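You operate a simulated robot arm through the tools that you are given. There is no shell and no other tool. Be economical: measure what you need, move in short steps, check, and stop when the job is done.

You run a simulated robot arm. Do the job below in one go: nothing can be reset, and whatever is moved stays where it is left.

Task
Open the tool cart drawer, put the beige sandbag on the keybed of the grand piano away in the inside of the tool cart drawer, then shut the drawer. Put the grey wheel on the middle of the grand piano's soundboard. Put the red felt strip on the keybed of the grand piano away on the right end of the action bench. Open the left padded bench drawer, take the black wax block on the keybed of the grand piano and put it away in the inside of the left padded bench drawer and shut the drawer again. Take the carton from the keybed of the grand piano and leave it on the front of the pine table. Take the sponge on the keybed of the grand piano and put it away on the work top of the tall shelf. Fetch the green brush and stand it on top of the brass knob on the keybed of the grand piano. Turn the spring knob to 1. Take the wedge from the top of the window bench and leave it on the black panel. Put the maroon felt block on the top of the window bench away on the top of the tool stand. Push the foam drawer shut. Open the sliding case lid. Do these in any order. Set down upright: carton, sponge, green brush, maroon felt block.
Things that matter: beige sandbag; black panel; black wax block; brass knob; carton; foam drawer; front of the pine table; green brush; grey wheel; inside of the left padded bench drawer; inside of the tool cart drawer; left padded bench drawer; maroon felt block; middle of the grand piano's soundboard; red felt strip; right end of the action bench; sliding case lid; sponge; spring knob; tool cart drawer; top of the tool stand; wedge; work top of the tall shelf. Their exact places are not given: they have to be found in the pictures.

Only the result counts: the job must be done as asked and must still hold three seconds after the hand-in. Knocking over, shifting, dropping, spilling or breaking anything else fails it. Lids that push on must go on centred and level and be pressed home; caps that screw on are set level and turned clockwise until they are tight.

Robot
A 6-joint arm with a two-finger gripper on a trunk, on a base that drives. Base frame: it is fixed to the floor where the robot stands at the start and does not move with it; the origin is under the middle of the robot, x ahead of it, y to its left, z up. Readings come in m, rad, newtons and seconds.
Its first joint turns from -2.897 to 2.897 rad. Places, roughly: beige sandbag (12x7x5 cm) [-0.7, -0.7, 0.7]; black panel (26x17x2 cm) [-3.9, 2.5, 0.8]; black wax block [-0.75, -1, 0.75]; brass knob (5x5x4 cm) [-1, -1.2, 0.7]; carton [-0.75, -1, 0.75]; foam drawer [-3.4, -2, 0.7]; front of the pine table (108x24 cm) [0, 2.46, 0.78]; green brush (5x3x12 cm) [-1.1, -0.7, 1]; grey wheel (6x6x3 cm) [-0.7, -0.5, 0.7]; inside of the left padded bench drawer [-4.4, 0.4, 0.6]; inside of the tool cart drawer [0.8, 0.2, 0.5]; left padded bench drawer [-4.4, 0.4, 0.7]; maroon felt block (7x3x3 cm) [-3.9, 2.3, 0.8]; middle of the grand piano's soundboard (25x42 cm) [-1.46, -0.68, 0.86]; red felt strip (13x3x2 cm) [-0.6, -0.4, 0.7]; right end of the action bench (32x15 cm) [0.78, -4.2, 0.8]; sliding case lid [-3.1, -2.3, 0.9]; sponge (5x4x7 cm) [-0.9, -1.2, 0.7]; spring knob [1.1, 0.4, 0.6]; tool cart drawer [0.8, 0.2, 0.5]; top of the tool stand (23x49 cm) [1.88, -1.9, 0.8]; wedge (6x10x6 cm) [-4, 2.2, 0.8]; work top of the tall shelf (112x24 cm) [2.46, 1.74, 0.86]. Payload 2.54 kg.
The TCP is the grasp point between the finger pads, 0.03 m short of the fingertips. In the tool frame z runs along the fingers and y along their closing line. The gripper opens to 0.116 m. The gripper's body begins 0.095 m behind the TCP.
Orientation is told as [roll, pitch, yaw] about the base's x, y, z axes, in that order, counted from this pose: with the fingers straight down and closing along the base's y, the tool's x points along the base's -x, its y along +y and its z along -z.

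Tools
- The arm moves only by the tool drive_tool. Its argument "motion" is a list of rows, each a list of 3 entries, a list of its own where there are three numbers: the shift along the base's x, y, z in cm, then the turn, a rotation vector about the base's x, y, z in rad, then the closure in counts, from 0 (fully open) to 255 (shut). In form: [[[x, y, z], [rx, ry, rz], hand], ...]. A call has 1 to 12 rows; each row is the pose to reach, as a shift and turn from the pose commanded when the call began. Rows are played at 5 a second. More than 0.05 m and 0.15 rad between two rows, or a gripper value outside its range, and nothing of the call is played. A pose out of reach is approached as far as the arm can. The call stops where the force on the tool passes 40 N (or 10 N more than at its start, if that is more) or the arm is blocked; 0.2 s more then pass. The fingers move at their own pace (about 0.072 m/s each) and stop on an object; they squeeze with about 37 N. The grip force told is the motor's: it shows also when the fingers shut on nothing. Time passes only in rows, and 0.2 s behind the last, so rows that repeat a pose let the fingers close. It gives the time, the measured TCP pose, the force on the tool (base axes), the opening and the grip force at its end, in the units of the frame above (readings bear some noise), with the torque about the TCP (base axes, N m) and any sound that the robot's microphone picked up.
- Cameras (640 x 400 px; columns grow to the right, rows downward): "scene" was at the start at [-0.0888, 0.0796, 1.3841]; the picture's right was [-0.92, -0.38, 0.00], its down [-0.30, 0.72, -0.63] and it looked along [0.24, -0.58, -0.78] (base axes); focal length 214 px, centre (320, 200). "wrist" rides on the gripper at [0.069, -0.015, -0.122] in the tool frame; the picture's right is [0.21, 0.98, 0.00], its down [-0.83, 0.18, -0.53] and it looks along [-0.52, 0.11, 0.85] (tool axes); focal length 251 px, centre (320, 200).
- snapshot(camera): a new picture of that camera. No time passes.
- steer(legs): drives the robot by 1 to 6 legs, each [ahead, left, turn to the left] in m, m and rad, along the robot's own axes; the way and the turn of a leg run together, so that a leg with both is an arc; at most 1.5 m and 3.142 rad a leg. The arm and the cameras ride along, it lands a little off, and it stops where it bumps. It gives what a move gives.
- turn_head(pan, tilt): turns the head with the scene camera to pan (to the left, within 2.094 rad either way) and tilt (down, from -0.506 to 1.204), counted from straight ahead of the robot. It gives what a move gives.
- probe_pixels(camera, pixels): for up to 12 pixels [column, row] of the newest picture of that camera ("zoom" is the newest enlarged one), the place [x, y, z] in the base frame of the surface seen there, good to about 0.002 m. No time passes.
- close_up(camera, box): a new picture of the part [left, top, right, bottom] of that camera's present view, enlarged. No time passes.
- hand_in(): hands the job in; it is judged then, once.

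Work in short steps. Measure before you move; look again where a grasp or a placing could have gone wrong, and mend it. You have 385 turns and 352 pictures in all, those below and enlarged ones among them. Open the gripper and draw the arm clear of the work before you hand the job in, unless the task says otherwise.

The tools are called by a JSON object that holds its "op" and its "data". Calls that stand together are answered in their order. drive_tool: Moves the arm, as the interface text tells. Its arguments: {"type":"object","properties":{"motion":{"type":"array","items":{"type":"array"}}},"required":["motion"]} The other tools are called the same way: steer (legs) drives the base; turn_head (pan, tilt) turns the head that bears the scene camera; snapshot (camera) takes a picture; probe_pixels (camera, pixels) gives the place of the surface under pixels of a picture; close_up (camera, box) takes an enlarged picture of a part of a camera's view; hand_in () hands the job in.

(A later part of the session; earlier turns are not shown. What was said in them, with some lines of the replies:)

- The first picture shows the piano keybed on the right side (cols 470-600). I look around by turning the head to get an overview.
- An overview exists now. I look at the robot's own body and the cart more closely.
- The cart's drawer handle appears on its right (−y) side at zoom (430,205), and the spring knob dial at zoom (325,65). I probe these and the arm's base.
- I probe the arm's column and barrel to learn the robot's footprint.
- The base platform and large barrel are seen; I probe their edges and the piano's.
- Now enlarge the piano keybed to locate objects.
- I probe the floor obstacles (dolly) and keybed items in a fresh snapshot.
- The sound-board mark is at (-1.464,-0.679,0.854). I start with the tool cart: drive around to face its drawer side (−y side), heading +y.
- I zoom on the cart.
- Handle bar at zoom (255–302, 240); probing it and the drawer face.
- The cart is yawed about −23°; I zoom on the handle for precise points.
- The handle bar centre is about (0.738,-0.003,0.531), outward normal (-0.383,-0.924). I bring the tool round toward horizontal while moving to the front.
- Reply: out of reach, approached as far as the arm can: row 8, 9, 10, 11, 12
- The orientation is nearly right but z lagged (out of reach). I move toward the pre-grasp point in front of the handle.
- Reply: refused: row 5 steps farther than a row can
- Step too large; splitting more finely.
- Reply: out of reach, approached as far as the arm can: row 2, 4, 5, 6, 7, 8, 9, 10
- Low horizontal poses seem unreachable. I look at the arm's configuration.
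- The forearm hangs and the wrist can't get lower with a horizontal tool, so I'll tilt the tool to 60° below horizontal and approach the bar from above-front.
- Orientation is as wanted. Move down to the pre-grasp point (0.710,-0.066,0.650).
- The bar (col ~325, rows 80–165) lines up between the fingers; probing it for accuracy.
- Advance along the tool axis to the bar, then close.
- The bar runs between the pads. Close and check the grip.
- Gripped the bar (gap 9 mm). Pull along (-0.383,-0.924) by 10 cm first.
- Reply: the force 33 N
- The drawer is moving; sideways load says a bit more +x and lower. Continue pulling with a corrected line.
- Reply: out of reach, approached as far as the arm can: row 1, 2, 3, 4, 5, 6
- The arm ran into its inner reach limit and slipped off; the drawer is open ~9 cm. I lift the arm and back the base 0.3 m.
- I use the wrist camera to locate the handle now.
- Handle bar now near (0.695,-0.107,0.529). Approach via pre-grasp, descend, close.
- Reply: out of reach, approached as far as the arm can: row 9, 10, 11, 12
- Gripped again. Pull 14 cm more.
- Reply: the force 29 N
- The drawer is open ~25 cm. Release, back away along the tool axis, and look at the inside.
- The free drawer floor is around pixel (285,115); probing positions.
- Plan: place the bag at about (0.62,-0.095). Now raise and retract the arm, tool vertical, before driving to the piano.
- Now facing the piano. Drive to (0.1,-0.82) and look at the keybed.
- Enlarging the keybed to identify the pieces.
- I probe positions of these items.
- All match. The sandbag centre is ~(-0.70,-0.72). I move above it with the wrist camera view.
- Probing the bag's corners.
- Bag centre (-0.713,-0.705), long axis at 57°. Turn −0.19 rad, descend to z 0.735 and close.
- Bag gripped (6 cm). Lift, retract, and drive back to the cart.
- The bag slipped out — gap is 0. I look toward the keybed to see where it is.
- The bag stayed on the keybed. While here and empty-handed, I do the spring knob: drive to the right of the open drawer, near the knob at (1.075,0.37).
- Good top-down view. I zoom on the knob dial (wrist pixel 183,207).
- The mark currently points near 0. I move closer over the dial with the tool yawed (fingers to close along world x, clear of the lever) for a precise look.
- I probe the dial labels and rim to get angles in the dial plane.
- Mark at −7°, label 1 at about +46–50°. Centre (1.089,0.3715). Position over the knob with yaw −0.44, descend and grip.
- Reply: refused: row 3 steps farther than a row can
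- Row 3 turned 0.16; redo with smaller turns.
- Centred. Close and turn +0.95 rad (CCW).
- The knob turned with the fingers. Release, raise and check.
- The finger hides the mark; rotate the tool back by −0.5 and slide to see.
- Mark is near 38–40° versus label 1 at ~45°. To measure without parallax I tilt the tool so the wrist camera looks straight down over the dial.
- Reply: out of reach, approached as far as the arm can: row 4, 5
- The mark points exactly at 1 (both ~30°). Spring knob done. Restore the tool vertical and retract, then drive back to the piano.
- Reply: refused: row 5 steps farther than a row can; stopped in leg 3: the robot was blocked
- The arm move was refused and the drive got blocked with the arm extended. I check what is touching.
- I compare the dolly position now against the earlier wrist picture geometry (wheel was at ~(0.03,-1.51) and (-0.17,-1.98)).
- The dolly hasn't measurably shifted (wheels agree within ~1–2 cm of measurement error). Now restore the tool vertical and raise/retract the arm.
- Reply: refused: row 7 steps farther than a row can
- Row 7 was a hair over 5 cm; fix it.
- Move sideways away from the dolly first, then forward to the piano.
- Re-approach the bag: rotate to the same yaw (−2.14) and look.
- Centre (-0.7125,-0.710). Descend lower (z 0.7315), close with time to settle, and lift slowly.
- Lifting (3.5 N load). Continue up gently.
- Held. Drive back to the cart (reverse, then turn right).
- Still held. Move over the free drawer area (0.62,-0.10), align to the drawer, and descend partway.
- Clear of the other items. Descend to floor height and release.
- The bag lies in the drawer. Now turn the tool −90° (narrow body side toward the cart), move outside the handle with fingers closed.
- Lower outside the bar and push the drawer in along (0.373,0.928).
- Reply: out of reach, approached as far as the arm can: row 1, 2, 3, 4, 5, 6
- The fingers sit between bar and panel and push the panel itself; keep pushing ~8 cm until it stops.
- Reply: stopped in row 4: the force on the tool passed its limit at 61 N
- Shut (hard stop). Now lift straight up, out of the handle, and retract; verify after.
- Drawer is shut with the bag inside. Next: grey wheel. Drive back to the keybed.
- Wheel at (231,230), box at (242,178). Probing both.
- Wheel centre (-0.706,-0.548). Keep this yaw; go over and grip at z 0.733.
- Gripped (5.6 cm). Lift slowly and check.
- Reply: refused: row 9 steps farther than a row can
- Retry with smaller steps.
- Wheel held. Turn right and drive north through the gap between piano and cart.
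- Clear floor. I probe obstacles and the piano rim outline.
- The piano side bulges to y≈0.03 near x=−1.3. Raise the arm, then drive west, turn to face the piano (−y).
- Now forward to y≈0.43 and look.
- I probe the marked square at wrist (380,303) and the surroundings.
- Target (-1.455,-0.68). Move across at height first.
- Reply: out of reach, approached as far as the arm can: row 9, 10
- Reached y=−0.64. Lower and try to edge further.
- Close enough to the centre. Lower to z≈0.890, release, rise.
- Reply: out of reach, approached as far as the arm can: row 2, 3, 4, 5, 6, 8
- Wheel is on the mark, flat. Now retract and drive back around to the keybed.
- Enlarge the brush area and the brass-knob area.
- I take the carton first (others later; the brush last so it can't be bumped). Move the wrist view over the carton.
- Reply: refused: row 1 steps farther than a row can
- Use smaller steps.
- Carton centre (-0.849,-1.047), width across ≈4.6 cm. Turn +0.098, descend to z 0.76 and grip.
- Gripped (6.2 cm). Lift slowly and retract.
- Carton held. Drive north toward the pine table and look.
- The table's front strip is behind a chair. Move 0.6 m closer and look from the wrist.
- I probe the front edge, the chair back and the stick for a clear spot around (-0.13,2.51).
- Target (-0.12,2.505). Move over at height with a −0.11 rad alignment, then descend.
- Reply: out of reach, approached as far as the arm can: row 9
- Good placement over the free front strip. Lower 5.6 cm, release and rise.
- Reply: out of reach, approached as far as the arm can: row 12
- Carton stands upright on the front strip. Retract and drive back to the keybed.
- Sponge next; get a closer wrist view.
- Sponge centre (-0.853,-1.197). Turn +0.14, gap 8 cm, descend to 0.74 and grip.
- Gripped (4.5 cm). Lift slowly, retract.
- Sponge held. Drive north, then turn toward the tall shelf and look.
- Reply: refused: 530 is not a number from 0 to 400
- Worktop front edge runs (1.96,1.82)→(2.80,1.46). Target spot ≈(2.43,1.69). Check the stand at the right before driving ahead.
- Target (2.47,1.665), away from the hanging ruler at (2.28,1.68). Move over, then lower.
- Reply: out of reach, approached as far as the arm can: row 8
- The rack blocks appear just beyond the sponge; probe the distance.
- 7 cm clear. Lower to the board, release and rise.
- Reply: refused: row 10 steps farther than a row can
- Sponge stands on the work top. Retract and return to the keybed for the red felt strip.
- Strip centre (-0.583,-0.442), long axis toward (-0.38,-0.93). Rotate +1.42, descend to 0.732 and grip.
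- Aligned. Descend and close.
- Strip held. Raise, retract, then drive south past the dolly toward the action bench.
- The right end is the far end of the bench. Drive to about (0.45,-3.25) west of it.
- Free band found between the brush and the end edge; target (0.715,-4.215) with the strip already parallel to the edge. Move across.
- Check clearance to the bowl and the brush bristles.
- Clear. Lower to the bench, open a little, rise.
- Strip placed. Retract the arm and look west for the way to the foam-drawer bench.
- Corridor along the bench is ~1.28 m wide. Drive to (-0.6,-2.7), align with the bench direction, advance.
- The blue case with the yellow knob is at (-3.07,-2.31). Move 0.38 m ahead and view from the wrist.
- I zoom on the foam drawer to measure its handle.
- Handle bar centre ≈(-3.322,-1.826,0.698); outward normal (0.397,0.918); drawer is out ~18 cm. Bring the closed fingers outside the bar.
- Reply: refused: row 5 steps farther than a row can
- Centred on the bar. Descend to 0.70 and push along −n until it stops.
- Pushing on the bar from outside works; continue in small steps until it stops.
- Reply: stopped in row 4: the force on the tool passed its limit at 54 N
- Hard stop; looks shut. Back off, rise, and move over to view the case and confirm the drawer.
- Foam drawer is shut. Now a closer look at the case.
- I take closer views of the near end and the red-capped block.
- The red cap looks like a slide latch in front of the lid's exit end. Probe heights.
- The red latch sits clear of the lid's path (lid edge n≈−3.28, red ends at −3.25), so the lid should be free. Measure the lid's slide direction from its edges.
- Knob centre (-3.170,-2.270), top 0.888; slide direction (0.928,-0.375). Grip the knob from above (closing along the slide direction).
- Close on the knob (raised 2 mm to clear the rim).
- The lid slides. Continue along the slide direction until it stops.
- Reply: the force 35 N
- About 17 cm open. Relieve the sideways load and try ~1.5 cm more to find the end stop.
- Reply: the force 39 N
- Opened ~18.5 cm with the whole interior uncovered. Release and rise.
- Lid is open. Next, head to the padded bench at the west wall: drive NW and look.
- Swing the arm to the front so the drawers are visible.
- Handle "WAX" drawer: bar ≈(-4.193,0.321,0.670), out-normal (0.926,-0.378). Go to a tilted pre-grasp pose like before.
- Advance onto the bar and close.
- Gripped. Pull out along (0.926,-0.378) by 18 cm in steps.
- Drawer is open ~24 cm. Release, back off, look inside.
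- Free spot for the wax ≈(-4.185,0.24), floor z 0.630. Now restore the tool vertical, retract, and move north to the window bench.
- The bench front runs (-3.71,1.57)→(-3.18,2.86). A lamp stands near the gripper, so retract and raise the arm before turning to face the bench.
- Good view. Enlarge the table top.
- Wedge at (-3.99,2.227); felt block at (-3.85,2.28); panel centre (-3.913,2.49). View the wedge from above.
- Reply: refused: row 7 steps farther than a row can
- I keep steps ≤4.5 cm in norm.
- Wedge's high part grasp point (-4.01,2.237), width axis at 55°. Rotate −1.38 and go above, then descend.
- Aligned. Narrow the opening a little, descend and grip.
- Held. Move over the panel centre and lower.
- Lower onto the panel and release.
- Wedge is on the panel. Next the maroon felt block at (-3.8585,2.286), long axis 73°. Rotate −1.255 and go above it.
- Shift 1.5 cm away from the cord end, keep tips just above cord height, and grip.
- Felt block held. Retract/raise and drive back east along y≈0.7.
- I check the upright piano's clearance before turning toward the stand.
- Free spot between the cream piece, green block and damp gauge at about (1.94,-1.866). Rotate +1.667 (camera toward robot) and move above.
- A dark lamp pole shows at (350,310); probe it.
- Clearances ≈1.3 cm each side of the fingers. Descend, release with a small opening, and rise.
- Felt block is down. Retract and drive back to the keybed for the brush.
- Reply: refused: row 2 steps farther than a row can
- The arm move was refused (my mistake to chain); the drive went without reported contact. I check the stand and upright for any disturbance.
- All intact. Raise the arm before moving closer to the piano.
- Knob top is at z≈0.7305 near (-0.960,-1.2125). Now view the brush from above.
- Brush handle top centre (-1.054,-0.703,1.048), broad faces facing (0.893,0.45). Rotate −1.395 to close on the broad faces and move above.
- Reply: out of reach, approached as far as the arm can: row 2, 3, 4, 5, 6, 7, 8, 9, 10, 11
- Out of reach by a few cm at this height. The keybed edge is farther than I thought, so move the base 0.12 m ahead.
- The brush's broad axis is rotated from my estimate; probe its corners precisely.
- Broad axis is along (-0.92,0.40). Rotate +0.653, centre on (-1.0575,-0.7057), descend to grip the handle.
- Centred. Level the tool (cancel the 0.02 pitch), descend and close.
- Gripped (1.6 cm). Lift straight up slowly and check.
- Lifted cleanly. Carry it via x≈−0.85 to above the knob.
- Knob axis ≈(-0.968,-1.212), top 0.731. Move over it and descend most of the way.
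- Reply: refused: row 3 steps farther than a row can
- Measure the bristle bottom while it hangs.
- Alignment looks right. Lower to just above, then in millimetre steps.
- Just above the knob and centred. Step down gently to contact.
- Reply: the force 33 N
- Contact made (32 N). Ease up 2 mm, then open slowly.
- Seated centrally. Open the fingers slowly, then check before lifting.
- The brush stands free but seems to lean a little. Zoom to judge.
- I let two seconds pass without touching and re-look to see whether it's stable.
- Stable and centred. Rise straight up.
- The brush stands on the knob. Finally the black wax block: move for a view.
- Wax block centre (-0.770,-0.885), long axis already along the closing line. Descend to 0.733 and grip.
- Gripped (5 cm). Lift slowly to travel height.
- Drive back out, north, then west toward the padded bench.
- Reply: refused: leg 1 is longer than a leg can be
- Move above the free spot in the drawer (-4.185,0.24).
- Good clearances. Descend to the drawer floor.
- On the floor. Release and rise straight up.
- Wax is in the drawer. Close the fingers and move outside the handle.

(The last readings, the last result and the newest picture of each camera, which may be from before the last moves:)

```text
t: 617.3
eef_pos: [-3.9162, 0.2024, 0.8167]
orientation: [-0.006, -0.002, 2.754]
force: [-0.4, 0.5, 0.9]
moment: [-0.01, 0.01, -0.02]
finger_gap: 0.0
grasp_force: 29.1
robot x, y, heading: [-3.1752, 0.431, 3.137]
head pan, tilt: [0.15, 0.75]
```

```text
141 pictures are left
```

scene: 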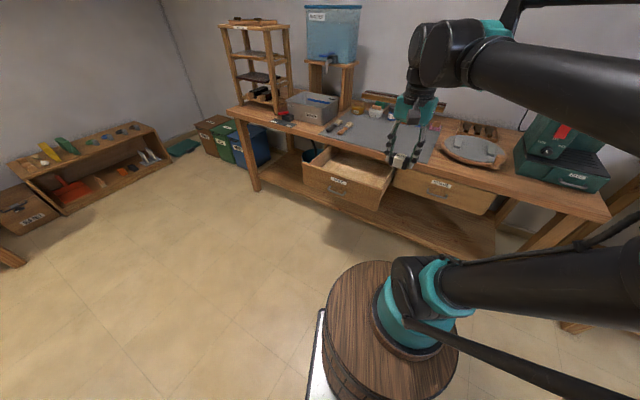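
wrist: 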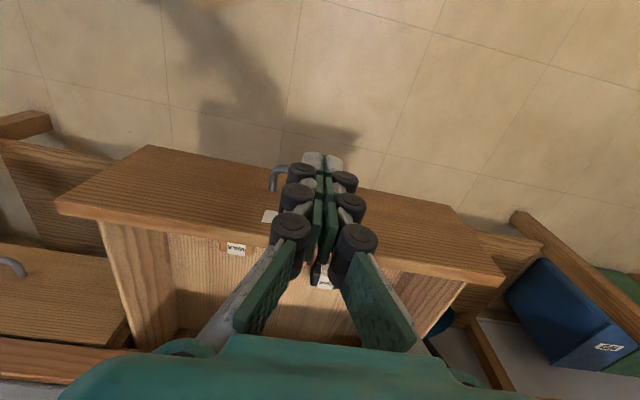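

{"op": "drive_tool", "data": {"motion": [[[0, 0, -4.5], [0, 0, 0], 255], [[0, 0, -9], [0, 0, 0], 255], [[0, 0, -13.1], [0, 0, 0], 255]]}}

{"op": "snapshot", "data": {"camera": "wrist"}}

```text
t: 618.1
eef_pos: [-3.9159, 0.2032, 0.6857]
orientation: [-0.002, -0.001, 2.754]
force: [0.2, 0.0, -0.2]
moment: [-0.03, 0.0, 0.0]
finger_gap: 0.0003
grasp_force: 28.6
robot x, y, heading: [-3.1758, 0.4324, 3.136]
head pan, tilt: [0.15, 0.75]
```

```text
140 pictures are left
```

wrist: 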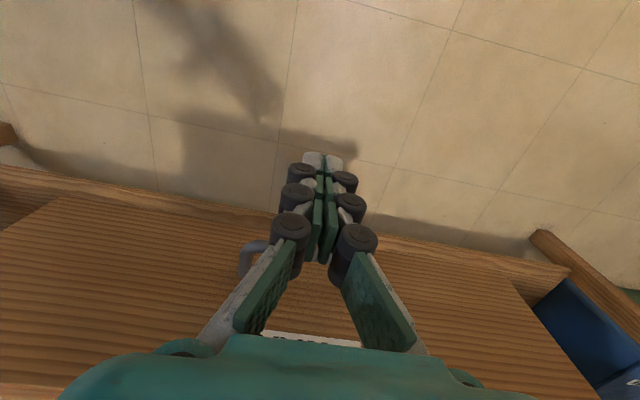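

Fingers are outside the bar. Push along (-0.926,0.378) ~26 cm, stopping on force.

{"op": "drive_tool", "data": {"motion": [[[-2.6, 1.1, 0], [0, 0, 0], 255], [[-5.2, 2.1, 0], [0, 0, 0], 255], [[-7.8, 3.2, 0], [0, 0, 0], 255], [[-10.4, 4.3, 0], [0, 0, 0], 255], [[-13, 5.3, 0], [0, 0, 0], 255], [[-15.6, 6.4, 0], [0, 0, 0], 255], [[-18.2, 7.4, 0], [0, 0, 0], 255], [[-20.8, 8.5, 0], [0, 0, 0], 255], [[-23, 9.4, 0], [0, 0, 0], 255]]}}

{"op": "snapshot", "data": {"camera": "wrist"}}

```text
t: 620.1
eef_pos: [-4.1446, 0.2974, 0.6863]
orientation: [-0.002, -0.002, 2.756]
force: [0.6, 0.3, 0.0]
moment: [0.02, 0.06, 0.0]
finger_gap: 0.0001
grasp_force: 28.8
robot x, y, heading: [-3.1753, 0.4286, 3.138]
head pan, tilt: [0.15, 0.75]
```

```text
139 pictures are left
```

wrist: 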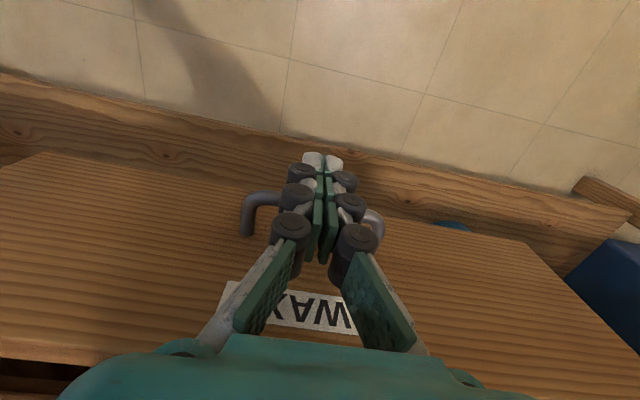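

{"op": "drive_tool", "data": {"motion": [[[-1.3, 0.5, 0], [0, 0, 0], 255], [[-2.4, 1, 0], [0, 0, 0], 255], [[-3.2, 1.3, 0], [0, 0, 0], 255], [[-3.9, 1.6, 0], [0, 0, 0], 255], [[-4.5, 1.8, 0], [0, 0, 0], 255], [[-5.2, 2.1, 0], [0, 0, 0], 255]]}}

{"op": "snapshot", "data": {"camera": "wrist"}}

```text
t: 621.2
eef_pos: [-4.1819, 0.3126, 0.6869]
orientation: [-0.005, 0.003, 2.756]
force: [9.2, -1.7, 3.6]
moment: [0.21, 1.15, -0.27]
finger_gap: 0.0001
grasp_force: 28.9
robot x, y, heading: [-3.1764, 0.4288, 3.141]
head pan, tilt: [0.15, 0.75]
stopped in row 5: the force on the tool passed its limit at 56 N (the readings are from after the stop); the commanded pose is now the measured one
```

```text
138 pictures are left
```

wrist: 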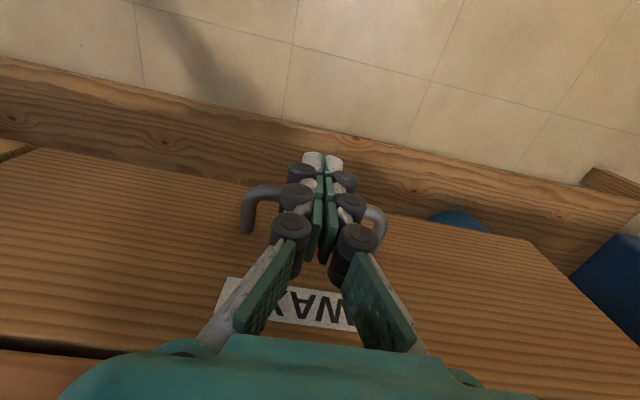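

Shut (hard stop at the expected place). Back off and raise; then verify.

{"op": "drive_tool", "data": {"motion": [[[2.5, -1, 0], [0, 0, 0], 255], [[5, -2, 1], [0, 0, 0], 255], [[8, -3, 4], [0, 0, 0], 200], [[11, -4, 7], [0, 0, 0], 100], [[14, -4, 10.5], [0, 0, 0], 0], [[17, -4, 14], [0, 0, 0], 0], [[20, -4, 17.5], [0, 0, 0], 0], [[23, -4, 21], [0, 0, 0], 0], [[26, -4, 24.5], [0, 0, 0], 0], [[29, -4, 28], [0, 0, 0], 0], [[32, -4, 31.5], [0, 0, 0], 0], [[35, -4, 35], [0, 0, 0], 0]]}}

{"op": "snapshot", "data": {"camera": "scene"}}

{"op": "close_up", "data": {"camera": "scene", "box": [240, 100, 520, 240]}}

```text
t: 623.8
eef_pos: [-3.8322, 0.2723, 1.0366]
orientation: [-0.004, 0.003, 2.754]
force: [-0.8, -0.6, 0.9]
moment: [0.02, -0.06, 0.0]
finger_gap: 0.1162
grasp_force: 0.1
robot x, y, heading: [-3.1779, 0.4305, 3.138]
head pan, tilt: [0.15, 0.75]
```

```text
137 pictures are left
```

scene: 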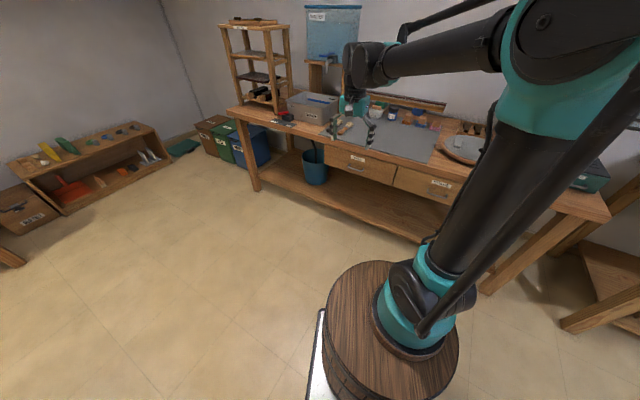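

```text
2.29 times, centred on (380, 170) of scene
```

zoom: 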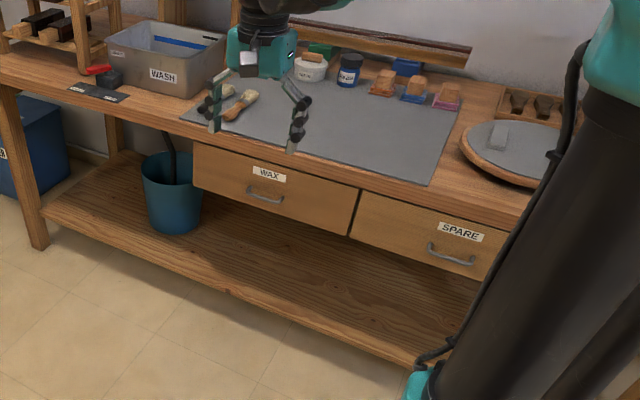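

All drawers are shut. I drive back toward the start area to verify the brush, spring knob and cart before handing in.

{"op": "steer", "data": {"legs": [[-0.3, -0.22, 0], [-1.4, 0, 0], [-1.3, 0, 0]]}}

{"op": "turn_head", "data": {"pan": 1.3, "tilt": 0.5}}

{"op": "snapshot", "data": {"camera": "scene"}}

```text
t: 638.9
eef_pos: [-0.8252, 0.4903, 1.0359]
orientation: [-0.005, 0.004, 2.755]
force: [-1.0, 0.8, 0.1]
moment: [0.02, -0.03, 0.04]
finger_gap: 0.1159
grasp_force: 0.1
robot x, y, heading: [-0.167, 0.6477, 3.136]
head pan, tilt: [0.15, 0.75]
```

```text
t: 640.3
eef_pos: [-0.8245, 0.491, 1.0363]
orientation: [-0.007, 0.003, 2.755]
force: [0.7, 0.3, 0.3]
moment: [0.01, -0.03, -0.02]
finger_gap: 0.1158
grasp_force: 0.1
robot x, y, heading: [-0.1703, 0.6483, 3.139]
head pan, tilt: [1.3, 0.499]
```

```text
135 pictures are left
```

scene: 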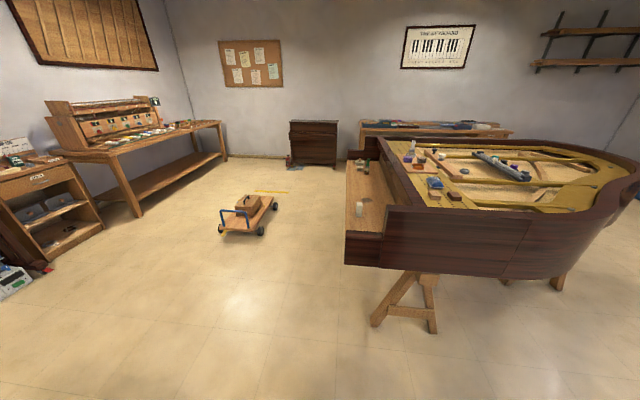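

{"op": "close_up", "data": {"camera": "scene", "box": [330, 140, 410, 230]}}

{"op": "turn_head", "data": {"pan": 2.09, "tilt": 0.8}}

{"op": "snapshot", "data": {"camera": "scene"}}

```text
4.44 times, centred on (370, 185) of scene
```

zoom: 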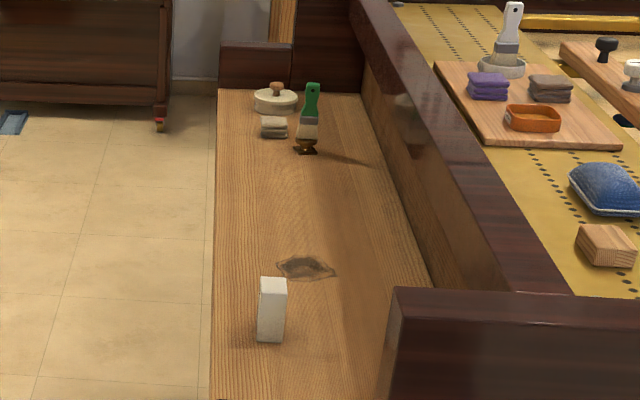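

```text
t: 641.4
eef_pos: [-0.8259, 0.4908, 1.0356]
orientation: [-0.005, 0.004, 2.754]
force: [0.1, 0.0, 0.3]
moment: [-0.02, -0.01, 0.0]
finger_gap: 0.1161
grasp_force: 0.1
robot x, y, heading: [-0.169, 0.6455, 3.134]
head pan, tilt: [2.089, 0.799]
```

```text
133 pictures are left
```

scene: 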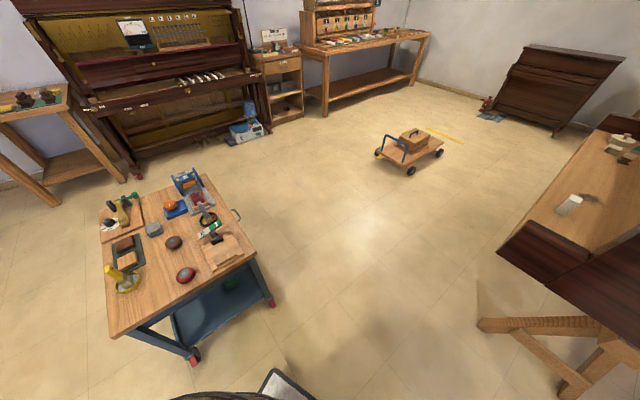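

{"op": "close_up", "data": {"camera": "scene", "box": [85, 185, 165, 245]}}

```text
6.67 times, centred on (125, 215) of scene
```

zoom: 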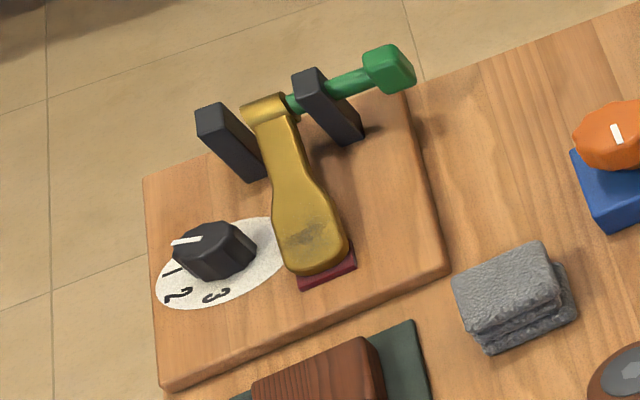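

Brush stands, the knob still points to 1, the cart drawer is shut, and the gripper is open and clear. Hand in.

{"op": "hand_in", "data": {}}

```text
The job is handed in.
```

I finished all twelve tasks and handed the job in, with the gripper open and the arm clear. Before handing in I checked again that the brush was still standing on the brass knob, the spring knob still pointed to 1, and the cart drawer was shut.

Three things could count against it:

- **Brush:** it stands centred on the knob but leans about 3–5°. It did not move over the two seconds I watched it, or later.
- **Drive stopped:** early on, a drive was blocked next to the dolly on the floor. I found no measurable shift in the dolly, to within 1–2 cm.
- **Drive with the arm out:** after I set down the felt block, the robot drove past the tool stand and upright piano with the arm still extended. No contact was reported, and nothing looked disturbed when I checked.
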